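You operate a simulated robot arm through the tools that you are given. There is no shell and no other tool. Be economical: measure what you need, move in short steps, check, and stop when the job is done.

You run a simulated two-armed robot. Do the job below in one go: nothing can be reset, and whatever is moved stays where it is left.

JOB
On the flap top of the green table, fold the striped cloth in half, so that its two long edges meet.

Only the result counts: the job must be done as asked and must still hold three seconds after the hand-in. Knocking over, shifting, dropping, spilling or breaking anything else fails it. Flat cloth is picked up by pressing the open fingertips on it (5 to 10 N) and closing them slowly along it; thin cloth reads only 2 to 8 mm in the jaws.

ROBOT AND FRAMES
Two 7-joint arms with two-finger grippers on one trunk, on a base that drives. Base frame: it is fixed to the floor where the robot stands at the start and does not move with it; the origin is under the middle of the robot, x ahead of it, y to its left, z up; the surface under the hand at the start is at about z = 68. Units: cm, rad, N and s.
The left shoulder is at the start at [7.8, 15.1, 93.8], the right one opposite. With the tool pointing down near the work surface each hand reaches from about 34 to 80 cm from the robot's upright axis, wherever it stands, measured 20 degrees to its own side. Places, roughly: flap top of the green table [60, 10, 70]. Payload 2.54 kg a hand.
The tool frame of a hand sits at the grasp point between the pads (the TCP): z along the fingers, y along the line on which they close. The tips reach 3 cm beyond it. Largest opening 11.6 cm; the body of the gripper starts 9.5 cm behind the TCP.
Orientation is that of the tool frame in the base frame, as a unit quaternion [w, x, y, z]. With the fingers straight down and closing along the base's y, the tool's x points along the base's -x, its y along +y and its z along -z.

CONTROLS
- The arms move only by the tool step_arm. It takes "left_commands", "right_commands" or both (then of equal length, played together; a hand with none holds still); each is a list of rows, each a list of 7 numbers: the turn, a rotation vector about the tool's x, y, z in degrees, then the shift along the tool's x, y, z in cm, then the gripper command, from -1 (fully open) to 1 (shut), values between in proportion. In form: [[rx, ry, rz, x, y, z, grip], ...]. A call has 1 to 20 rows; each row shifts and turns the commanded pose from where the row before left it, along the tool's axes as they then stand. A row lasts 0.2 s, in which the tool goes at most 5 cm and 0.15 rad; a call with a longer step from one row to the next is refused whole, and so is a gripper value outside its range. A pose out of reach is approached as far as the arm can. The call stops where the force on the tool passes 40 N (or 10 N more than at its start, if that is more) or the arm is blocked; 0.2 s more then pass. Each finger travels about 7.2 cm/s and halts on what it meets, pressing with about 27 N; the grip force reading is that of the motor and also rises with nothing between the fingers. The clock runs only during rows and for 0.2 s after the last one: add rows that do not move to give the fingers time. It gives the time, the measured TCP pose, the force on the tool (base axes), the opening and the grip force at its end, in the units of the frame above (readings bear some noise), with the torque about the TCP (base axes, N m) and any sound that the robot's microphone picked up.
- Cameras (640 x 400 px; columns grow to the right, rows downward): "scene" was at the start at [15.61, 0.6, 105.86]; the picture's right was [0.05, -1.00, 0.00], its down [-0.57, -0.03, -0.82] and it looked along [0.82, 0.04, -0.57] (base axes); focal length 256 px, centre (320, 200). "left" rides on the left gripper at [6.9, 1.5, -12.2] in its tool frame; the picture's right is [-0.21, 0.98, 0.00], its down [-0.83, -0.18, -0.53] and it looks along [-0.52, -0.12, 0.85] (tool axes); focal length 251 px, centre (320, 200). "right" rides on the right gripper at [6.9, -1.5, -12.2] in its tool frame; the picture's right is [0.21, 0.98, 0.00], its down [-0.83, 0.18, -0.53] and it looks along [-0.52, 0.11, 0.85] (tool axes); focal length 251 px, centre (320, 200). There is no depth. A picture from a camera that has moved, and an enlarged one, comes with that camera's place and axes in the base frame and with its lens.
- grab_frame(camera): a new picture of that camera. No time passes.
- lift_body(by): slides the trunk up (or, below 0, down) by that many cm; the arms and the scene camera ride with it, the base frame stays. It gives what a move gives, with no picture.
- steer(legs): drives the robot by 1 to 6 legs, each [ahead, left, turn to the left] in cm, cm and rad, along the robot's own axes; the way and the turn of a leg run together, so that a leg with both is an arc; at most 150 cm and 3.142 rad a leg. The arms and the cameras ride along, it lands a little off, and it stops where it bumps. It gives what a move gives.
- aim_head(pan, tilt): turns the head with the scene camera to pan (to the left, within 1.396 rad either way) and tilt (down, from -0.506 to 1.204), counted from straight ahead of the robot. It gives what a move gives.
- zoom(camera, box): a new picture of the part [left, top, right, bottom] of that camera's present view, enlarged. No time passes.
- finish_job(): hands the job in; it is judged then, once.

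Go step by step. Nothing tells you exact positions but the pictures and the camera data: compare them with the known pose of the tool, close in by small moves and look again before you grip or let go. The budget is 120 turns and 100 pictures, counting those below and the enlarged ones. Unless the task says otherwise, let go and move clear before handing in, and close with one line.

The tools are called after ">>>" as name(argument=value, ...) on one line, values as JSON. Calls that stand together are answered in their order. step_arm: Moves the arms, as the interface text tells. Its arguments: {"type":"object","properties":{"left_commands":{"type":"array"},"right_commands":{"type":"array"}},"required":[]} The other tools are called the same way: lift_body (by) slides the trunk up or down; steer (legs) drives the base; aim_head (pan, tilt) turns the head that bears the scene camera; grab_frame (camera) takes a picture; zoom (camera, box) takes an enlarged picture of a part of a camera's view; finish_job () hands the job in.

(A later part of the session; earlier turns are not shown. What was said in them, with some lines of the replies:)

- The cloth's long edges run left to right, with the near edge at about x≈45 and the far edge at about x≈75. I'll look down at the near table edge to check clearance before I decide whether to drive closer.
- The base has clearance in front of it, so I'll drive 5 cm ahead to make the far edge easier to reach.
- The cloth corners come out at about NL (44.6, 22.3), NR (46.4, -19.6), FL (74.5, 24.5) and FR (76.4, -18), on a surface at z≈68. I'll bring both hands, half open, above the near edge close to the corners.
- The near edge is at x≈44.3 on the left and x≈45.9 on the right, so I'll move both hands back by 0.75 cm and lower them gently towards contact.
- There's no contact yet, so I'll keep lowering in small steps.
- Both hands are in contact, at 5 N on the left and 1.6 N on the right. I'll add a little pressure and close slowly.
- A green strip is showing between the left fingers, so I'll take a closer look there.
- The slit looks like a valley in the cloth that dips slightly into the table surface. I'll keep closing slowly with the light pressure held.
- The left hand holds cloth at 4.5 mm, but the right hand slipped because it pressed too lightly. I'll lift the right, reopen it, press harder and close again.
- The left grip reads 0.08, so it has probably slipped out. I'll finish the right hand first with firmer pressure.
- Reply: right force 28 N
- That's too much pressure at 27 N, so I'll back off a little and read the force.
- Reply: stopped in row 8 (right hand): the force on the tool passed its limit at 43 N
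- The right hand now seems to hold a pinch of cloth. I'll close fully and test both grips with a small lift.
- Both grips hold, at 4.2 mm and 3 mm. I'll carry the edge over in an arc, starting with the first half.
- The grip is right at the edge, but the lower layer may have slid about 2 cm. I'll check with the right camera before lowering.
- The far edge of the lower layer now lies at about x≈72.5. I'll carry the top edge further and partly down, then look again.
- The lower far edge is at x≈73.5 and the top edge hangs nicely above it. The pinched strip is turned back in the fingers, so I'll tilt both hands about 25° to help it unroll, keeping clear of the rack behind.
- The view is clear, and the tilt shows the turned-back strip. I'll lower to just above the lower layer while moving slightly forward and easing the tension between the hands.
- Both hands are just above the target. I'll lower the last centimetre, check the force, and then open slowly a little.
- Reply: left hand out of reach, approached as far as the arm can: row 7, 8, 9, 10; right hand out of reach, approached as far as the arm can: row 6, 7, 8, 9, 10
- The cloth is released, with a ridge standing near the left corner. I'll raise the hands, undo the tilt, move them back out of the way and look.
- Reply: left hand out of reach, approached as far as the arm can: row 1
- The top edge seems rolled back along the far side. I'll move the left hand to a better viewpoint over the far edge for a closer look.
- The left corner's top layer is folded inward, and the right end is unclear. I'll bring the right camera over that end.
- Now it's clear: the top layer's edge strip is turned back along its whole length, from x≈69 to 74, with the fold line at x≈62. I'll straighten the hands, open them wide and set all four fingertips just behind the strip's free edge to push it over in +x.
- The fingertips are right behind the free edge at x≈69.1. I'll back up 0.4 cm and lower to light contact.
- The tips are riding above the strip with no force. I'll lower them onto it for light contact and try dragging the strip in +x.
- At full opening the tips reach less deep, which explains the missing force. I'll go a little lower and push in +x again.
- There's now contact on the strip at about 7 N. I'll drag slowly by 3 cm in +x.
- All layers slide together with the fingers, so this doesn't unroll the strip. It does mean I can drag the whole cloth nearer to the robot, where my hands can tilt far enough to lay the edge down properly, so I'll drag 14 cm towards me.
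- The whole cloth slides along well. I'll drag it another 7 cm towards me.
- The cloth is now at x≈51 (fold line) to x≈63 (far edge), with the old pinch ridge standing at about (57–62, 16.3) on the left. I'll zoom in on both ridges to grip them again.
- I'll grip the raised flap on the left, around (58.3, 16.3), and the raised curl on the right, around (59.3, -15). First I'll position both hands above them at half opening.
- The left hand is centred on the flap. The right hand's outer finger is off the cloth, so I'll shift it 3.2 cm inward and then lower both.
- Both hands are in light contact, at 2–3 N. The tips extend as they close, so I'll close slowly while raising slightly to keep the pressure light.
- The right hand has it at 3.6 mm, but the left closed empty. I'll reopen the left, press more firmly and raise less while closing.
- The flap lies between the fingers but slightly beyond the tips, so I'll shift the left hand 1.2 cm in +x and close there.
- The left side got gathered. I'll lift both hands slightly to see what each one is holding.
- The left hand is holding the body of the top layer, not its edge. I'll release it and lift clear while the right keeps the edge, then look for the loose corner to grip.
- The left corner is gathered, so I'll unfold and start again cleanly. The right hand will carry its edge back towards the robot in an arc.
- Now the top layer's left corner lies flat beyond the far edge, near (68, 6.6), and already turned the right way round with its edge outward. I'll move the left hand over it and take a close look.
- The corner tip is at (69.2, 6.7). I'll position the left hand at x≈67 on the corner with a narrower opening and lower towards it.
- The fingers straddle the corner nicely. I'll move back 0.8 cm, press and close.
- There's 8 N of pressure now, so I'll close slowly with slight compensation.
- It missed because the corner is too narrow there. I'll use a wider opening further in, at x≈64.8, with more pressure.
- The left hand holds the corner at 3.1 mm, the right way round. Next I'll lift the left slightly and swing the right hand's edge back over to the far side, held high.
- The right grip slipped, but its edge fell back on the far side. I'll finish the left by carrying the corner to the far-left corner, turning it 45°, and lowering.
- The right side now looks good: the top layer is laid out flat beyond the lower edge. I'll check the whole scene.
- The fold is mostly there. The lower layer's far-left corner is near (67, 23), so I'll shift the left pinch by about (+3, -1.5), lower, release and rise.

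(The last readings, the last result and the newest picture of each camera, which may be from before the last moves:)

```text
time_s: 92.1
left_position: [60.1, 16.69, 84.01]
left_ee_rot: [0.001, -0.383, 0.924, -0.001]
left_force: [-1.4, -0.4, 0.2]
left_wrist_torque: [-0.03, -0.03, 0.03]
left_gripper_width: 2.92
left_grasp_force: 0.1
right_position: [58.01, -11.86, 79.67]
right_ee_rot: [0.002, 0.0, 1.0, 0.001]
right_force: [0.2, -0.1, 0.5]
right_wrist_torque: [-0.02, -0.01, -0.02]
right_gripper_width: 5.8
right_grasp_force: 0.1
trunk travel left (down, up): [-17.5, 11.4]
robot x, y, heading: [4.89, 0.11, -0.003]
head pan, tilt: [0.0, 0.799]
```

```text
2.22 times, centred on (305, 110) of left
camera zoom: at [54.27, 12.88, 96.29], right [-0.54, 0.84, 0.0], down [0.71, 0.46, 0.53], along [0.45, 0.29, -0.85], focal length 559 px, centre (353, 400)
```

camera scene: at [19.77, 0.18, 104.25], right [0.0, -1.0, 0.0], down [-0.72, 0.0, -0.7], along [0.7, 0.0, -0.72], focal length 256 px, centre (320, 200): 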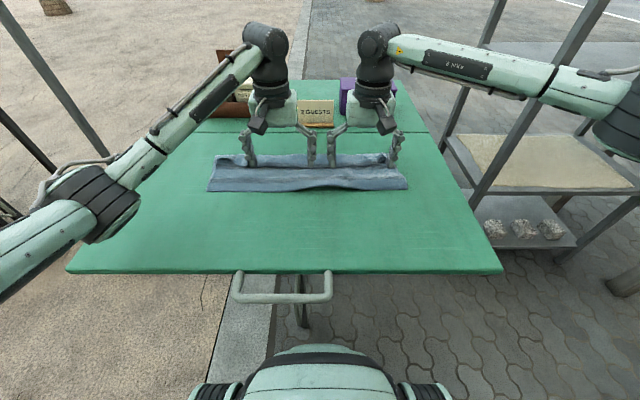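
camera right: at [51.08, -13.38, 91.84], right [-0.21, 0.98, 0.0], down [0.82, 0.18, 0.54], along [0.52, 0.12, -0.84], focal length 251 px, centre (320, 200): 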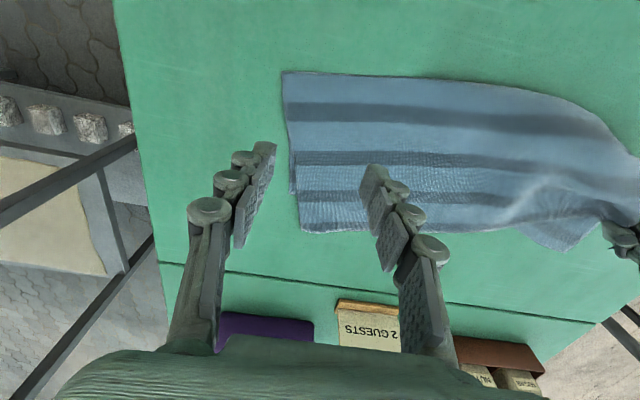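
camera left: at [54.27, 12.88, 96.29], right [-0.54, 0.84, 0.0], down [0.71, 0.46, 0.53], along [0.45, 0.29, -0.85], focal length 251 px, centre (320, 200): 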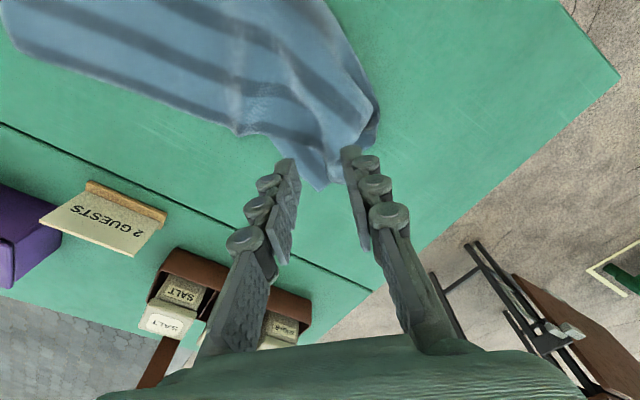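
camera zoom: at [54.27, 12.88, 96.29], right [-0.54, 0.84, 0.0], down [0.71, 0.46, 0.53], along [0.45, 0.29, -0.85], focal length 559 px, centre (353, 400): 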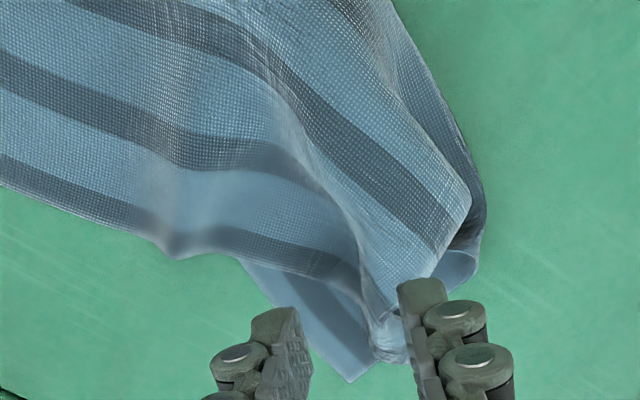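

The top layer's left corner is near (65, 22), with the lower corner at about (68, 22). The top's right end overshoots to x≈70.5 at y≈-8. I'll regrip the left gather and pinch the right end of the top edge, both with the edge facing the right way.

>>> step_arm(left_commands=[[0, 0, 0, -3, 0, 3, 0.5], [0, 0, 0, -2, 0, 3, 0.5], [0, 0, 0, 0, 0, 3, 0.5], [0, 0, 0, 0, 0, 2, 0.5], [0, 0, 0, 0, 0, 0.8, 0.5], [0, 0, 0, 0, 0, 0.4, 0.5], [0, 0, 0, 0, 0, 0, 0.5]], right_commands=[[0, 0, 0, -4, 1.7, 0, 0], [0, 0, 0, -4, 1.6, 0, 0], [0, 0, 0, -3.5, 1.6, 2, 0], [0, 0, 0, 0, 0, 3, 0], [0, 0, 0, 0, 0, 2, 0], [0, 0, 0, 0, 0, 1, 0], [0, 0, 0, 0, 0, 0.4, 0]])

>>> zoom(camera="right", box=[200, 60, 440, 240])

>>> zoom(camera="left", box=[200, 60, 440, 240])

```text
time_s: 93.7
left_position: [63.74, 20.11, 71.64]
left_ee_rot: [0.0, -0.382, 0.924, 0.0]
left_force: [-0.1, 0.4, -0.2]
left_wrist_torque: [-0.03, -0.02, -0.04]
left_gripper_width: 2.9
left_grasp_force: 0.0
right_position: [69.54, -6.93, 71.33]
right_ee_rot: [0.002, 0.0, 1.0, 0.002]
right_force: [0.8, 0.2, -0.5]
right_wrist_torque: [0.01, 0.0, 0.0]
right_gripper_width: 5.8
right_grasp_force: 0.2
trunk travel left (down, up): [-17.5, 11.4]
robot x, y, heading: [5.02, -0.46, -0.0]
head pan, tilt: [0.0, 0.799]
```

```text
2.22 times, centred on (320, 150) of right
camera zoom: at [62.6, -8.42, 83.44], right [-0.22, 0.98, 0.0], down [0.82, 0.18, 0.54], along [0.52, 0.12, -0.84], focal length 559 px, centre (320, 311)
```

zoom: 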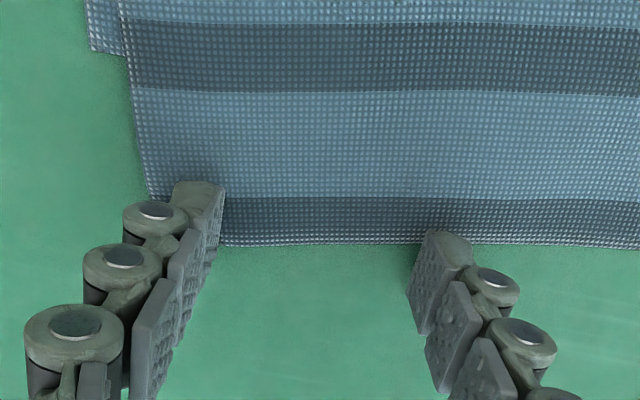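

```text
2.22 times, centred on (320, 150) of left
camera zoom: at [57.9, 16.45, 83.89], right [-0.54, 0.84, 0.0], down [0.71, 0.46, 0.53], along [0.45, 0.29, -0.85], focal length 559 px, centre (320, 311)
```

zoom: 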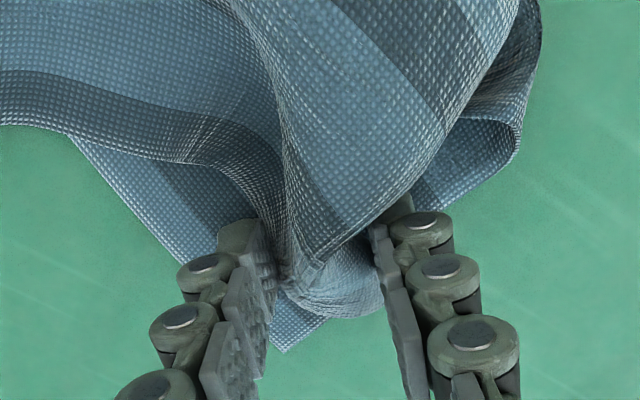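

The right end is flat and clean. I'll press the right hand down and check the force, and lower the left slightly around its gather.

>>> step_arm(left_commands=[[0, 0, 0, 0, 0, 0.15, 0.5], [0, 0, 0, 0, 0, 0.1, 0.5], [0, 0, 0, 0, 0, 0, 0.5], [0, 0, 0, 0, 0, 0, 0.5]], right_commands=[[0, 0, 0, 0, 0, 0.2, 0], [0, 0, 0, 0, 0, 0.15, 0], [0, 0, 0, 0, 0, 0.12, 0], [0, 0, 0, 0, 0, 0, 0]])

```text
time_s: 94.7
left_position: [63.77, 20.17, 71.48]
left_ee_rot: [0.0, -0.384, 0.923, 0.0]
left_force: [-0.5, 0.0, -0.1]
left_wrist_torque: [-0.01, -0.05, -0.03]
left_gripper_width: 2.89
left_grasp_force: 0.0
right_position: [69.56, -6.92, 70.97]
right_ee_rot: [0.002, 0.0, 1.0, 0.002]
right_force: [0.4, -0.6, 6.4]
right_wrist_torque: [-0.18, 0.06, -0.03]
right_gripper_width: 5.89
right_grasp_force: 0.7
trunk travel left (down, up): [-17.5, 11.4]
robot x, y, heading: [4.68, -0.06, 0.002]
head pan, tilt: [0.0, 0.799]
```

>>> step_arm(left_commands=[[0, 0, 0, 0, 0, 0.05, 0.55], [0, 0, 0, 0, 0, 0, 0.6], [0, 0, 0, 0, 0, 0, 0.65], [0, 0, 0, 0, 0, 0, 0.7], [0, 0, 0, 0, 0, 0, 0.75], [0, 0, 0, 0, 0, 0, 0.8], [0, 0, 0, 0, 0, 0, 0.85], [0, 0, 0, 0, 0, 0, 0.9], [0, 0, 0, 0, 0, 0, 0.95], [0, 0, 0, 0, 0, 0, 1], [0, 0, 0, 0, 0, 0, 1], [0, 0, 0, 0, 0, 0, 1], [0, 0, 0, 0, 0, 0, 1], [0, 0, 0, 0, 0, 0, 1]], right_commands=[[0, 0, 0, 0, 0, -0.06, 0.08], [0, 0, 0, 0, 0, -0.06, 0.16], [0, 0, 0, 0, 0, -0.06, 0.24], [0, 0, 0, 0, 0, -0.05, 0.32], [0, 0, 0, 0, 0, -0.05, 0.4], [0, 0, 0, 0, 0, -0.03, 0.48], [0, 0, 0, 0, 0, -0.03, 0.56], [0, 0, 0, 0, 0, -0.02, 0.64], [0, 0, 0, 0, 0, -0.01, 0.72], [0, 0, 0, 0, 0, 0, 0.8], [0, 0, 0, 0, 0, 0, 0.88], [0, 0, 0, 0, 0, 0, 0.95], [0, 0, 0, 0, 0, 0, 1], [0, 0, 0, 0, 0, 0, 1]])

```text
time_s: 97.7
left_position: [63.74, 20.17, 71.55]
left_ee_rot: [0.0, -0.384, 0.923, 0.001]
left_force: [-1.0, 1.7, -2.1]
left_wrist_torque: [-0.12, -0.09, 0.0]
left_gripper_width: 0.49
left_grasp_force: 28.6
right_position: [69.58, -7.03, 71.22]
right_ee_rot: [0.001, 0.0, 1.0, 0.003]
right_force: [-0.2, 0.6, -1.2]
right_wrist_torque: [-0.03, 0.0, -0.02]
right_gripper_width: 0.48
right_grasp_force: 32.9
trunk travel left (down, up): [-17.5, 11.4]
robot x, y, heading: [4.84, 0.36, 0.002]
head pan, tilt: [0.0, 0.799]
```

Both grips hold at about 5 mm. I'll lift slightly, move the right edge back by (-4.5, -3.5) and the left corner outward by (+2.5, +2.5), then look.

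>>> step_arm(left_commands=[[0, 0, 0, 0, 0, -0.8, 1], [0, 0, 0, 0, 0, -0.7, 1], [0, 0, 0, -0.5, 0, 0, 1], [0, 0, 0, -0.5, 0, 0, 1], [0, 0, 0, -0.5, 0, 0, 1], [0, 0, 0, -0.5, 0, 0, 1], [0, 0, 0, -0.5, 0, 0, 1], [0, 0, 0, -0.5, 0, 0, 1], [0, 0, 0, -0.5, 0, 0, 1], [0, 0, 0, 0, 0, 0, 1]], right_commands=[[0, 0, 0, 0, 0, -1, 1], [0, 0, 0, 0, 0, -1, 1], [0, 0, 0, 0.6, -0.5, -0.5, 1], [0, 0, 0, 0.6, -0.5, -0.5, 1], [0, 0, 0, 0.6, -0.5, 0, 1], [0, 0, 0, 0.6, -0.5, 0, 1], [0, 0, 0, 0.7, -0.5, 0, 1], [0, 0, 0, 0.7, -0.5, 0.5, 1], [0, 0, 0, 0.7, -0.5, 0.5, 1], [0, 0, 0, 0, 0, 0, 1]])

>>> zoom(camera="scene", box=[180, 110, 440, 240])

>>> zoom(camera="left", box=[160, 20, 480, 260])

```text
time_s: 99.9
left_position: [66.38, 22.57, 72.94]
left_ee_rot: [-0.001, -0.382, 0.924, -0.003]
left_force: [-1.5, -22.9, -0.3]
left_wrist_torque: [-0.49, 0.0, 0.28]
left_gripper_width: 0.3
left_grasp_force: 26.9
right_position: [65.01, -10.25, 73.27]
right_ee_rot: [0.003, -0.002, 1.0, 0.005]
right_force: [1.0, 22.5, 0.9]
right_wrist_torque: [0.66, 0.0, -0.35]
right_gripper_width: 0.27
right_grasp_force: 26.3
trunk travel left (down, up): [-17.5, 11.4]
robot x, y, heading: [5.11, -0.19, 0.001]
head pan, tilt: [0.0, 0.799]
```

```text
2.46 times, centred on (310, 175) of scene
camera zoom: at [19.86, 0.17, 104.23], right [0.0, -1.0, 0.0], down [-0.72, 0.0, -0.7], along [0.7, 0.0, -0.72], focal length 631 px, centre (345, 262)
```

zoom: 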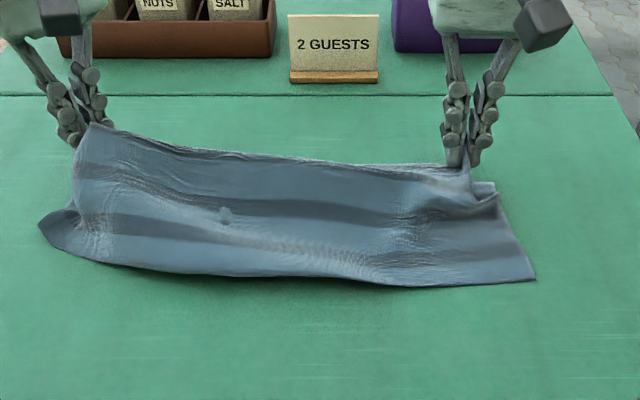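

```text
1.67 times, centred on (320, 140) of left
camera zoom: at [60.43, 18.8, 85.15], right [-0.54, 0.84, 0.0], down [0.71, 0.46, 0.53], along [0.45, 0.28, -0.85], focal length 419 px, centre (320, 300)
```

zoom: 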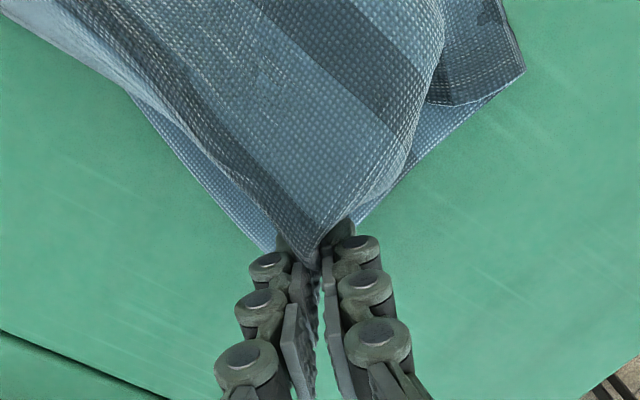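

The top's left corner now sits over the lower one and the edge is straight and taut. I'll ease the tension, lower, release and rise.

>>> step_arm(left_commands=[[0, 0, 0, 0.25, -0.25, 0.3, 1], [0, 0, 0, 0, 0, 0.4, 1], [0, 0, 0, 0, 0, 0.4, 1], [0, 0, 0, 0, 0, 0, 0.85], [0, 0, 0, 0, 0, 0, 0.7], [0, 0, 0, 0, 0, 0, 0.55], [0, 0, 0, 0, 0, 0, 0.5], [0, 0, 0, 0, 0, -1, 0.5], [0, 0, 0, 0, 0, -2, 0.5], [0, 0, 0, 0, 0, -3, 0.5], [0, 0, 0, 0, 0, -3, 0.5], [0, 0, 0, 3, 0, -2, 0.5], [0, 0, 0, 3, 0, -2, 0.5], [0, 0, 0, 0, 0, 0, 0.5]], right_commands=[[0, 0, 0, 0, 0.3, 0.5, 1], [0, 0, 0, 0, 0, 0.5, 1], [0, 0, 0, 0, 0, 0.5, 1], [0, 0, 0, 0, 0, 0, 0.85], [0, 0, 0, 0, 0, 0, 0.7], [0, 0, 0, 0, 0, 0, 0.55], [0, 0, 0, 0, 0, 0, 0.5], [0, 0, 0, 0, 0, -1, 0.5], [0, 0, 0, 0, 0, -2, 0.5], [0, 0, 0, 0, 0, -3, 0.5], [0, 0, 0, 0, 0, -3, 0.5], [0, 0, 0, 3, 0, -2, 0.5], [0, 0, 0, 3, 0, -2, 0.5], [0, 0, 0, 0, 0, 0, 0.5]])

>>> zoom(camera="scene", box=[190, 120, 430, 240])

>>> grab_frame(camera="right")

```text
time_s: 102.9
left_position: [62.12, 18.01, 84.95]
left_ee_rot: [0.0, -0.383, 0.924, 0.0]
left_force: [0.1, -0.8, 0.1]
left_wrist_torque: [0.0, -0.03, -0.02]
left_gripper_width: 2.9
left_grasp_force: 0.1
right_position: [58.86, -10.24, 84.72]
right_ee_rot: [0.002, 0.0, 1.0, 0.002]
right_force: [-0.1, -0.4, 0.5]
right_wrist_torque: [-0.04, 0.0, 0.03]
right_gripper_width: 2.88
right_grasp_force: 0.1
trunk travel left (down, up): [-17.5, 11.4]
robot x, y, heading: [4.86, 0.28, -0.005]
head pan, tilt: [0.0, 0.799]
```

```text
2.67 times, centred on (310, 180) of scene
camera zoom: at [19.86, 0.18, 104.23], right [0.0, -1.0, 0.0], down [-0.72, 0.0, -0.7], along [0.7, 0.0, -0.72], focal length 683 px, centre (347, 253)
```

zoom: 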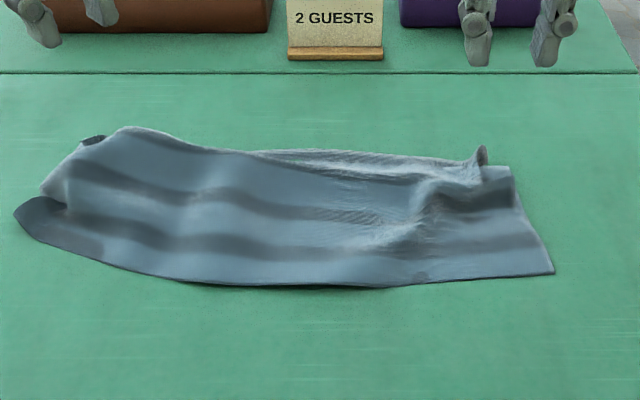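

```text
9 pictures are left
camera right: at [52.03, -11.76, 96.79], right [-0.21, 0.98, 0.0], down [0.82, 0.18, 0.54], along [0.52, 0.12, -0.84], focal length 251 px, centre (320, 200)
```

right: 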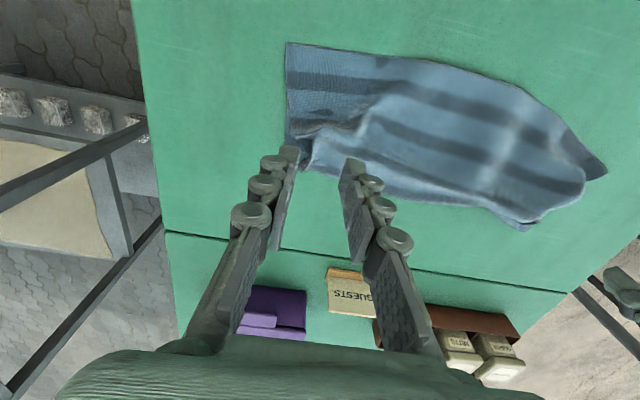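

The fold is now largely complete. I'll inspect the far edge closely.

>>> zoom(camera="right", box=[270, 30, 620, 240])

>>> grab_frame(camera="left")

```text
1.83 times, centred on (445, 135) of right
camera zoom: at [52.03, -11.76, 96.79], right [-0.21, 0.98, 0.0], down [0.82, 0.18, 0.54], along [0.52, 0.12, -0.84], focal length 460 px, centre (91, 319)
```

zoom: 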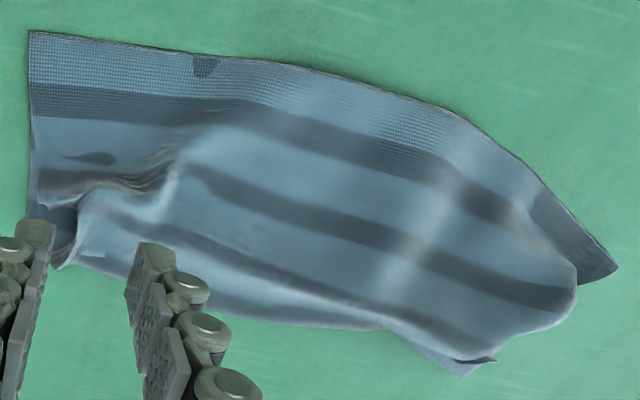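

```text
7 pictures are left
camera left: at [56.16, 14.22, 97.14], right [-0.54, 0.84, 0.0], down [0.71, 0.46, 0.53], along [0.45, 0.29, -0.85], focal length 251 px, centre (320, 200)
```

left: 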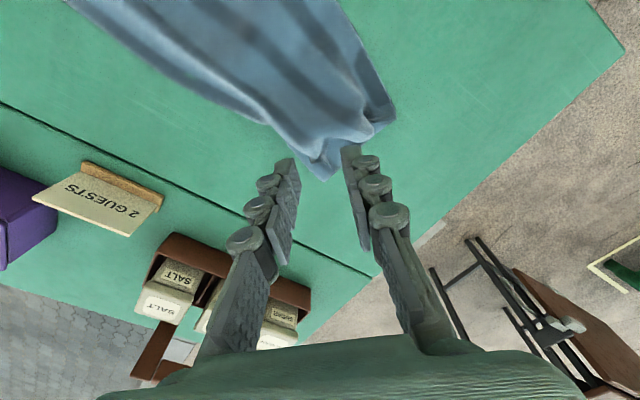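

The left end matches, but towards the middle and right the top edge lags about 2–3 cm short of the lower edge. I'll regrip the right ridge and pull it a little further in +x.

>>> step_arm(right_commands=[[0, 0, 0, -3, 0, 2, 0.4], [0, 0, 0, -3, 0, 2, 0.4], [0, 0, 0, 0, 0, 3, 0.4], [0, 0, 0, 0, 0, 3, 0.4], [0, 0, 0, 0, 0, 2, 0.4], [0, 0, 0, 0, 0, 0.8, 0.4], [0, 0, 0, 0, 0, 0.4, 0.4], [0, 0, 0, 0, 0, 0, 0.5], [0, 0, 0, 0, 0, 0, 0.6], [0, 0, 0, 0, 0, 0, 0.7], [0, 0, 0, 0, 0, 0, 0.8], [0, 0, 0, 0, 0, 0, 0.9], [0, 0, 0, 0, 0, 0, 1], [0, 0, 0, 0, 0, 0, 1], [0, 0, 0, 0, 0, 0, 1]])

```text
time_s: 106.1
left_position: [62.08, 18.1, 84.84]
left_ee_rot: [0.0, -0.384, 0.924, -0.001]
left_force: [1.1, -0.2, 0.3]
left_wrist_torque: [-0.03, 0.03, 0.01]
left_gripper_width: 2.91
left_grasp_force: 0.0
right_position: [65.01, -10.15, 71.54]
right_ee_rot: [0.002, 0.0, 1.0, 0.002]
right_force: [-0.4, -0.1, -0.9]
right_wrist_torque: [-0.04, 0.01, 0.01]
right_gripper_width: 0.29
right_grasp_force: 24.1
trunk travel left (down, up): [-17.5, 11.4]
robot x, y, heading: [4.93, -0.02, 0.004]
head pan, tilt: [0.0, 0.799]
```

The ridge is held at 2.9 mm. I'll lift 1.5 cm, pull (+2.5, -1) and look.

>>> step_arm(right_commands=[[0, 0, 0, 0, 0, -0.8, 1], [0, 0, 0, 0, 0, -0.7, 1], [0, 0, 0, -0.5, -0.2, 0, 1], [0, 0, 0, -0.5, -0.2, 0, 1], [0, 0, 0, -0.5, -0.2, 0, 1], [0, 0, 0, -0.5, -0.2, 0, 1], [0, 0, 0, -0.5, -0.2, 0, 1], [0, 0, 0, 0, 0, 0, 1]])

>>> zoom(camera="scene", box=[190, 120, 430, 240])

```text
time_s: 107.9
left_position: [62.1, 18.06, 84.91]
left_ee_rot: [0.0, -0.383, 0.924, -0.001]
left_force: [0.0, 0.1, 0.1]
left_wrist_torque: [-0.04, -0.01, 0.03]
left_gripper_width: 2.89
left_grasp_force: 0.0
right_position: [67.5, -11.15, 72.91]
right_ee_rot: [0.002, 0.001, 1.0, 0.003]
right_force: [0.0, -0.8, 0.7]
right_wrist_torque: [0.05, 0.0, 0.0]
right_gripper_width: 0.43
right_grasp_force: 24.9
trunk travel left (down, up): [-17.5, 11.4]
robot x, y, heading: [4.75, 0.33, -0.001]
head pan, tilt: [0.0, 0.799]
```

```text
2.67 times, centred on (310, 180) of scene
camera zoom: at [19.86, 0.18, 104.23], right [0.0, -1.0, 0.0], down [-0.72, 0.0, -0.7], along [0.7, 0.0, -0.72], focal length 683 px, centre (347, 253)
```

zoom: 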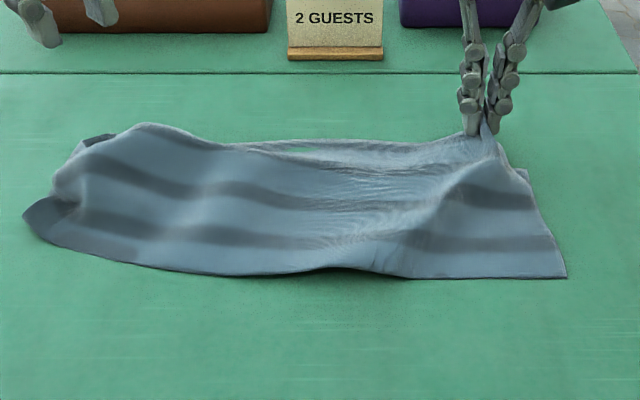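

The edges now nearly coincide along their whole length. I'll lower, release and lift straight up.

>>> step_arm(right_commands=[[0, 0, 0, 0, 0, 0.5, 1], [0, 0, 0, 0, 0, 0.5, 1], [0, 0, 0, 0, 0, 0, 0.85], [0, 0, 0, 0, 0, 0, 0.7], [0, 0, 0, 0, 0, 0, 0.55], [0, 0, 0, 0, 0, 0, 0.4], [0, 0, 0, 0, 0, 0, 0.4], [0, 0, 0, 0, 0, -1, 0.4], [0, 0, 0, 0, 0, -2, 0.4], [0, 0, 0, 0, 0, -3, 0.4], [0, 0, 0, 0, 0, -3, 0.4], [0, 0, 0, 3, 0, -2, 0.4], [0, 0, 0, 4, 0, -2, 0.4], [0, 0, 0, 0, 0, 0, 0.4]])

>>> zoom(camera="right", box=[240, 30, 590, 250])

```text
time_s: 110.9
left_position: [62.11, 17.95, 84.91]
left_ee_rot: [0.0, -0.383, 0.924, -0.001]
left_force: [0.2, -0.3, -0.1]
left_wrist_torque: [-0.01, -0.03, 0.0]
left_gripper_width: 2.89
left_grasp_force: 0.0
right_position: [60.52, -11.15, 85.06]
right_ee_rot: [0.002, 0.0, 1.0, 0.002]
right_force: [0.5, -1.0, 0.0]
right_wrist_torque: [-0.02, 0.01, -0.03]
right_gripper_width: 3.46
right_grasp_force: 0.0
trunk travel left (down, up): [-17.5, 11.4]
robot x, y, heading: [5.22, 0.52, -0.001]
head pan, tilt: [0.0, 0.799]
```

```text
1.82 times, centred on (415, 140) of right
camera zoom: at [53.55, -12.64, 97.2], right [-0.21, 0.98, 0.0], down [0.82, 0.18, 0.54], along [0.52, 0.12, -0.84], focal length 457 px, centre (147, 309)
```

zoom: 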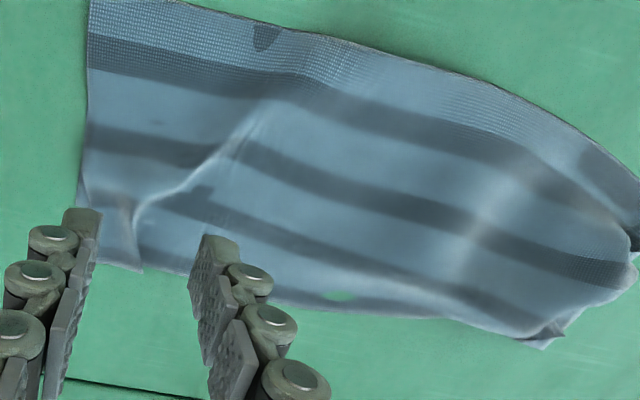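

The stripes make it unclear which layer shows at the far edge, so I'll enlarge that band.

>>> zoom(camera="right", box=[340, 120, 480, 220])

```text
4.00 times, centred on (410, 170) of right
camera zoom: at [53.55, -12.64, 97.2], right [-0.21, 0.98, 0.0], down [0.82, 0.18, 0.54], along [0.52, 0.12, -0.84], focal length 1006 px, centre (-40, 320)
```

zoom: 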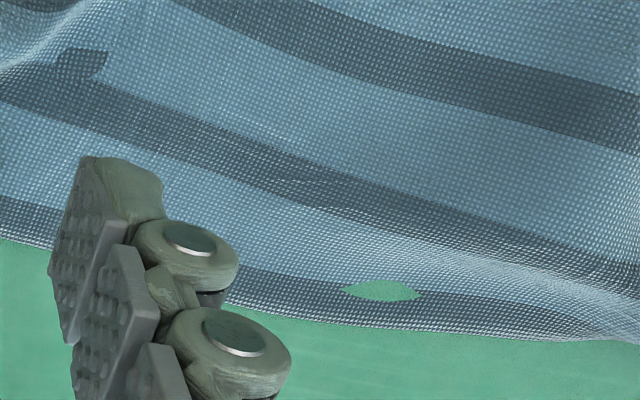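

The dark hem at the bottom shows this is the top layer, and it now overshoots the lower edge on the right by about 3 cm. I'll regrip the right ridge and move it back about 2.7 cm.

>>> step_arm(right_commands=[[0, 0, 0, -4, 0, 2, 0.4], [0, 0, 0, -3, 0, 2, 0.4], [0, 0, 0, 0, 0, 3, 0.4], [0, 0, 0, 0, 0, 3, 0.4], [0, 0, 0, 0, 0, 2, 0.4], [0, 0, 0, 0, 0, 1, 0.4], [0, 0, 0, 0, 0, 0.35, 0.4], [0, 0, 0, 0, 0, 0, 0.5], [0, 0, 0, 0, 0, 0, 0.6], [0, 0, 0, 0, 0, 0, 0.7], [0, 0, 0, 0, 0, 0, 0.8], [0, 0, 0, 0, 0, 0, 0.9], [0, 0, 0, 0, 0, 0, 1], [0, 0, 0, 0, 0, 0, 1], [0, 0, 0, 0, 0, 0, 1]])

```text
time_s: 114.1
left_position: [62.06, 17.94, 84.86]
left_ee_rot: [0.001, -0.383, 0.924, -0.001]
left_force: [0.5, -0.3, 0.8]
left_wrist_torque: [0.01, 0.01, -0.01]
left_gripper_width: 2.9
left_grasp_force: 0.0
right_position: [67.72, -11.22, 71.71]
right_ee_rot: [0.002, -0.001, 1.0, 0.003]
right_force: [0.4, 1.0, -1.1]
right_wrist_torque: [0.0, -0.01, 0.01]
right_gripper_width: 0.44
right_grasp_force: 31.5
trunk travel left (down, up): [-17.5, 11.4]
robot x, y, heading: [5.1, -0.17, 0.002]
head pan, tilt: [0.0, 0.799]
```

Held at 4.4 mm. I'll lift, move back 3.3 cm, lower, release and rise.

>>> step_arm(right_commands=[[0, 0, 0, 0, 0, -1, 1], [0, 0, 0, 0, 0, -1, 1], [0, 0, 0, 0.7, 0, 0, 1], [0, 0, 0, 0.7, 0, 0, 1], [0, 0, 0, 0.7, 0, 0, 1], [0, 0, 0, 0.6, 0, 0, 1], [0, 0, 0, 0.6, 0, 0.5, 1], [0, 0, 0, 0, 0, 0.6, 1], [0, 0, 0, 0, 0, 0.6, 1], [0, 0, 0, 0, 0, 0, 0.85], [0, 0, 0, 0, 0, 0, 0.7], [0, 0, 0, 0, 0, 0, 0.55], [0, 0, 0, 0, 0, 0, 0.4], [0, 0, 0, 0, 0, -1, 0.4], [0, 0, 0, 0, 0, -3, 0.4], [0, 0, 0, 0, 0, -3, 0.4], [0, 0, 0, 0, 0, -3, 0.4], [0, 0, 0, 3, 0, -2, 0.4], [0, 0, 0, 3, 3, -2, 0.4], [0, 0, 0, 0, 3, 0, 0.4]])

>>> zoom(camera="right", box=[150, 20, 470, 230])

```text
time_s: 118.3
left_position: [62.02, 18.0, 84.83]
left_ee_rot: [0.001, -0.383, 0.924, 0.0]
left_force: [-0.7, -0.1, 0.0]
left_wrist_torque: [0.02, 0.01, 0.03]
left_gripper_width: 2.88
left_grasp_force: 0.0
right_position: [58.05, -5.17, 86.07]
right_ee_rot: [0.002, -0.001, 1.0, 0.003]
right_force: [-0.1, 0.0, -0.4]
right_wrist_torque: [0.01, 0.04, -0.02]
right_gripper_width: 3.45
right_grasp_force: 0.1
trunk travel left (down, up): [-17.5, 11.4]
robot x, y, heading: [4.81, -0.17, -0.001]
head pan, tilt: [0.0, 0.799]
```

```text
1.90 times, centred on (310, 125) of right
camera zoom: at [51.19, -6.62, 98.15], right [-0.22, 0.98, 0.0], down [0.82, 0.18, 0.54], along [0.52, 0.12, -0.84], focal length 479 px, centre (339, 343)
```

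zoom: 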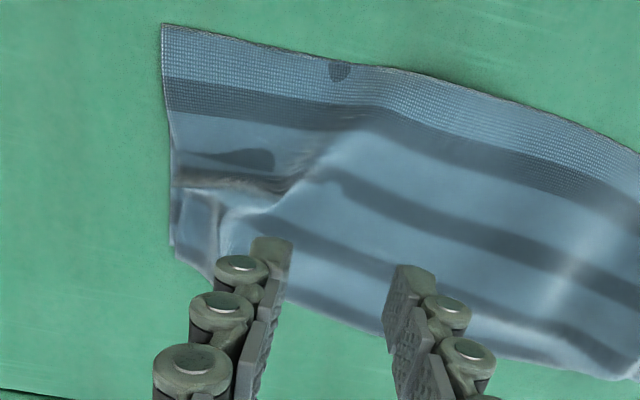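

The right end is back over the lower corner. I'll check the left end.

>>> zoom(camera="left", box=[190, 60, 420, 200])

```text
2.78 times, centred on (305, 130) of left
camera zoom: at [56.18, 14.25, 97.12], right [-0.54, 0.84, 0.0], down [0.71, 0.46, 0.53], along [0.45, 0.29, -0.85], focal length 700 px, centre (362, 395)
```

zoom: 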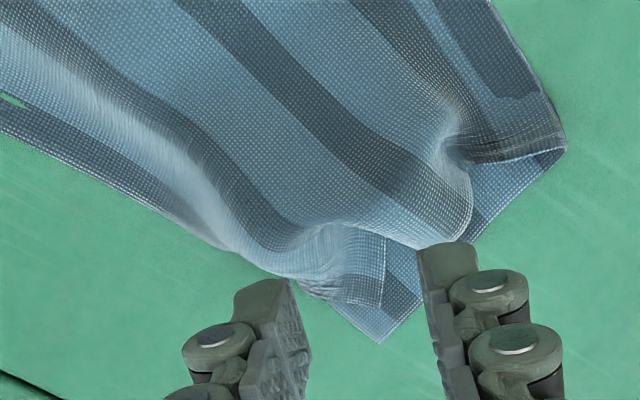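

The left top corner is about 2 cm short of the lower corner. I'll regrip that gather and pull it 1.7 cm outward along the diagonal.

>>> step_arm(left_commands=[[0, 0, 0, -3, 0, 2, 0.5], [0, 0, 0, -3, 0, 2, 0.5], [0, 0, 0, 0, 0, 3, 0.5], [0, 0, 0, 0, 0, 3, 0.5], [0, 0, 0, 0, 0, 2, 0.5], [0, 0, 0, 0, 0, 0.8, 0.5], [0, 0, 0, 0, 0, 0.4, 0.5], [0, 0, 0, 0, 0, 0, 0.58], [0, 0, 0, 0, 0, 0, 0.66], [0, 0, 0, 0, 0, 0, 0.74], [0, 0, 0, 0, 0, 0, 0.82], [0, 0, 0, 0, 0, 0, 0.9], [0, 0, 0, 0, 0, 0, 1], [0, 0, 0, 0, 0, 0, 1], [0, 0, 0, 0, 0, 0, 1]])

```text
time_s: 121.5
left_position: [66.22, 22.32, 71.63]
left_ee_rot: [0.0, -0.383, 0.924, -0.001]
left_force: [0.0, -0.7, 0.0]
left_wrist_torque: [0.0, -0.03, 0.0]
left_gripper_width: 0.0
left_grasp_force: 27.0
right_position: [58.15, -5.19, 86.03]
right_ee_rot: [0.001, 0.0, 1.0, 0.003]
right_force: [-0.9, -0.1, -0.1]
right_wrist_torque: [-0.01, -0.01, -0.01]
right_gripper_width: 3.48
right_grasp_force: 0.0
trunk travel left (down, up): [-17.5, 11.4]
robot x, y, heading: [4.59, 0.16, 0.002]
head pan, tilt: [0.0, 0.799]
```

That closed empty. I'll rise, move 1.4 cm inward, open wider and make a light press-pinch on the top layer there.

>>> step_arm(left_commands=[[0, 0, 0, 0, 0, -1.5, 1], [0, 0, 0, 1.4, 0, 0, 0.5], [0, 0, 0, 0, 0, 0, 0.2], [0, 0, 0, 0, 0, 0, 0.2], [0, 0, 0, 0, 0, 0, 0.2], [0, 0, 0, 0, 0, 1.0, 0.2], [0, 0, 0, 0, 0, 0.5, 0.2], [0, 0, 0, 0, 0, 0.15, 0.2], [0, 0, 0, 0, 0, 0, 0.2]])

```text
time_s: 123.5
left_position: [65.19, 21.36, 71.39]
left_ee_rot: [-0.001, -0.382, 0.924, 0.0]
left_force: [-0.3, -0.8, 0.1]
left_wrist_torque: [0.01, 0.01, -0.01]
left_gripper_width: 4.65
left_grasp_force: 0.1
right_position: [58.04, -5.15, 86.01]
right_ee_rot: [0.001, 0.0, 1.0, 0.003]
right_force: [-0.9, -0.8, -0.1]
right_wrist_torque: [0.01, -0.02, 0.0]
right_gripper_width: 3.45
right_grasp_force: 0.2
trunk travel left (down, up): [-17.5, 11.4]
robot x, y, heading: [5.03, 0.14, -0.002]
head pan, tilt: [0.0, 0.799]
```

>>> step_arm(left_commands=[[0, 0, 0, 0, 0, 0.12, 0.2], [0, 0, 0, 0, 0, 0.1, 0.2], [0, 0, 0, 0, 0, 0, 0.2]])

```text
time_s: 124.3
left_position: [65.19, 21.35, 71.31]
left_ee_rot: [0.001, -0.384, 0.923, -0.001]
left_force: [-0.4, -0.8, 0.4]
left_wrist_torque: [0.04, 0.03, 0.0]
left_gripper_width: 4.66
left_grasp_force: 0.1
right_position: [58.13, -5.29, 85.99]
right_ee_rot: [0.002, 0.0, 1.0, 0.003]
right_force: [0.3, 0.1, -1.0]
right_wrist_torque: [0.0, 0.0, 0.01]
right_gripper_width: 3.48
right_grasp_force: 0.1
trunk travel left (down, up): [-17.5, 11.4]
robot x, y, heading: [5.22, -0.18, -0.003]
head pan, tilt: [0.0, 0.799]
```

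>>> step_arm(left_commands=[[0, 0, 0, 0, 0, 0.1, 0.2], [0, 0, 0, 0, 0, 0.08, 0.2], [0, 0, 0, 0, 0, 0, 0.2]])

>>> zoom(camera="left", box=[200, 60, 440, 240])

```text
time_s: 125.1
left_position: [65.34, 21.29, 71.12]
left_ee_rot: [0.0, -0.384, 0.923, -0.001]
left_force: [-0.3, -0.1, 4.9]
left_wrist_torque: [-0.14, -0.14, 0.01]
left_gripper_width: 4.68
left_grasp_force: 0.4
right_position: [58.09, -5.15, 86.04]
right_ee_rot: [0.001, 0.0, 1.0, 0.002]
right_force: [-0.3, -0.6, 0.2]
right_wrist_torque: [-0.01, 0.0, -0.01]
right_gripper_width: 3.47
right_grasp_force: 0.0
trunk travel left (down, up): [-17.5, 11.4]
robot x, y, heading: [4.84, 0.18, 0.002]
head pan, tilt: [0.0, 0.799]
```

```text
2.22 times, centred on (320, 150) of left
camera zoom: at [59.37, 17.53, 83.38], right [-0.54, 0.84, 0.0], down [0.71, 0.46, 0.53], along [0.45, 0.29, -0.85], focal length 559 px, centre (320, 311)
```

zoom: 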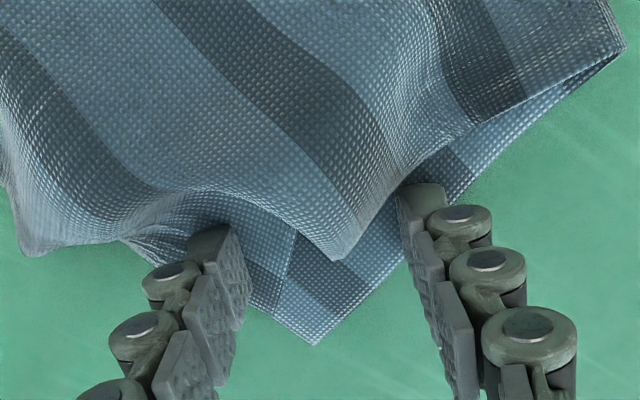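

Seen close up, the top layer's corner lies flat about 1.4 cm from the lower corner, with only a puffed crease behind it, so further pulling isn't worth the risk. I'll lift clear and take the last look.

>>> step_arm(left_commands=[[0, 0, 0, 0, 0, -0.8, 0.2], [0, 0, 0, 0, 0, -2, 0.2], [0, 0, 0, 0, 0, -4, 0.2], [0, 0, 0, 0, 0, -4, 0.2], [0, 0, 0, 0, 4, -3, 0.2], [0, 0, 0, 0, 4, -2, 0.2], [0, 0, 0, 0, 4, 0, 0.2], [0, 0, 0, 0, 0, 0, 0.2]], right_commands=[[0, 0, 0, 0, 0, 0, 0.4], [0, 0, 0, 0, 0, 0, 0.4], [0, 0, 0, 2, -3, -1, 0.4], [0, 0, 0, 2, -3, 0, 0.4], [0, 0, 0, 2, -3, 0, 0.4], [0, 0, 0, 2, -3, 0, 0.4], [0, 0, 0, 0, 0, 0, 0.4], [0, 0, 0, 0, 0, 0, 0.4]])

>>> zoom(camera="scene", box=[190, 120, 430, 240])

```text
time_s: 126.9
left_position: [56.95, 29.8, 86.86]
left_ee_rot: [-0.001, -0.383, 0.924, -0.001]
left_force: [0.4, 0.3, -0.9]
left_wrist_torque: [-0.01, -0.02, -0.01]
left_gripper_width: 4.65
left_grasp_force: 0.0
right_position: [50.09, -17.28, 86.91]
right_ee_rot: [0.001, 0.001, 1.0, 0.003]
right_force: [0.2, 0.4, 0.9]
right_wrist_torque: [-0.01, 0.01, 0.0]
right_gripper_width: 3.49
right_grasp_force: 0.0
trunk travel left (down, up): [-17.5, 11.4]
robot x, y, heading: [5.12, 0.15, 0.002]
head pan, tilt: [0.0, 0.799]
```

```text
2.67 times, centred on (310, 180) of scene
camera zoom: at [19.86, 0.18, 104.23], right [0.0, -1.0, 0.0], down [-0.72, 0.0, -0.7], along [0.7, 0.0, -0.72], focal length 683 px, centre (347, 253)
```

zoom: 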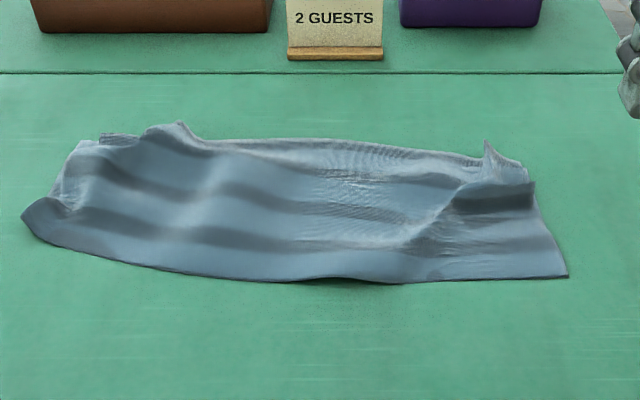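

The cloth lies folded on the flap with its two long edges together to within a couple of centimetres. Both hands are clear and nothing else has moved, so I'm handing in.

>>> finish_job()

```text
The job is handed in.
```

I handed in the striped cloth folded in half on the flap top of the green table, with its two long edges meeting to within roughly 1–2 cm. It isn't perfectly flat: a ridge still stands near the right corner, there are puffed creases at the left, and it now lies several centimetres from where it started.
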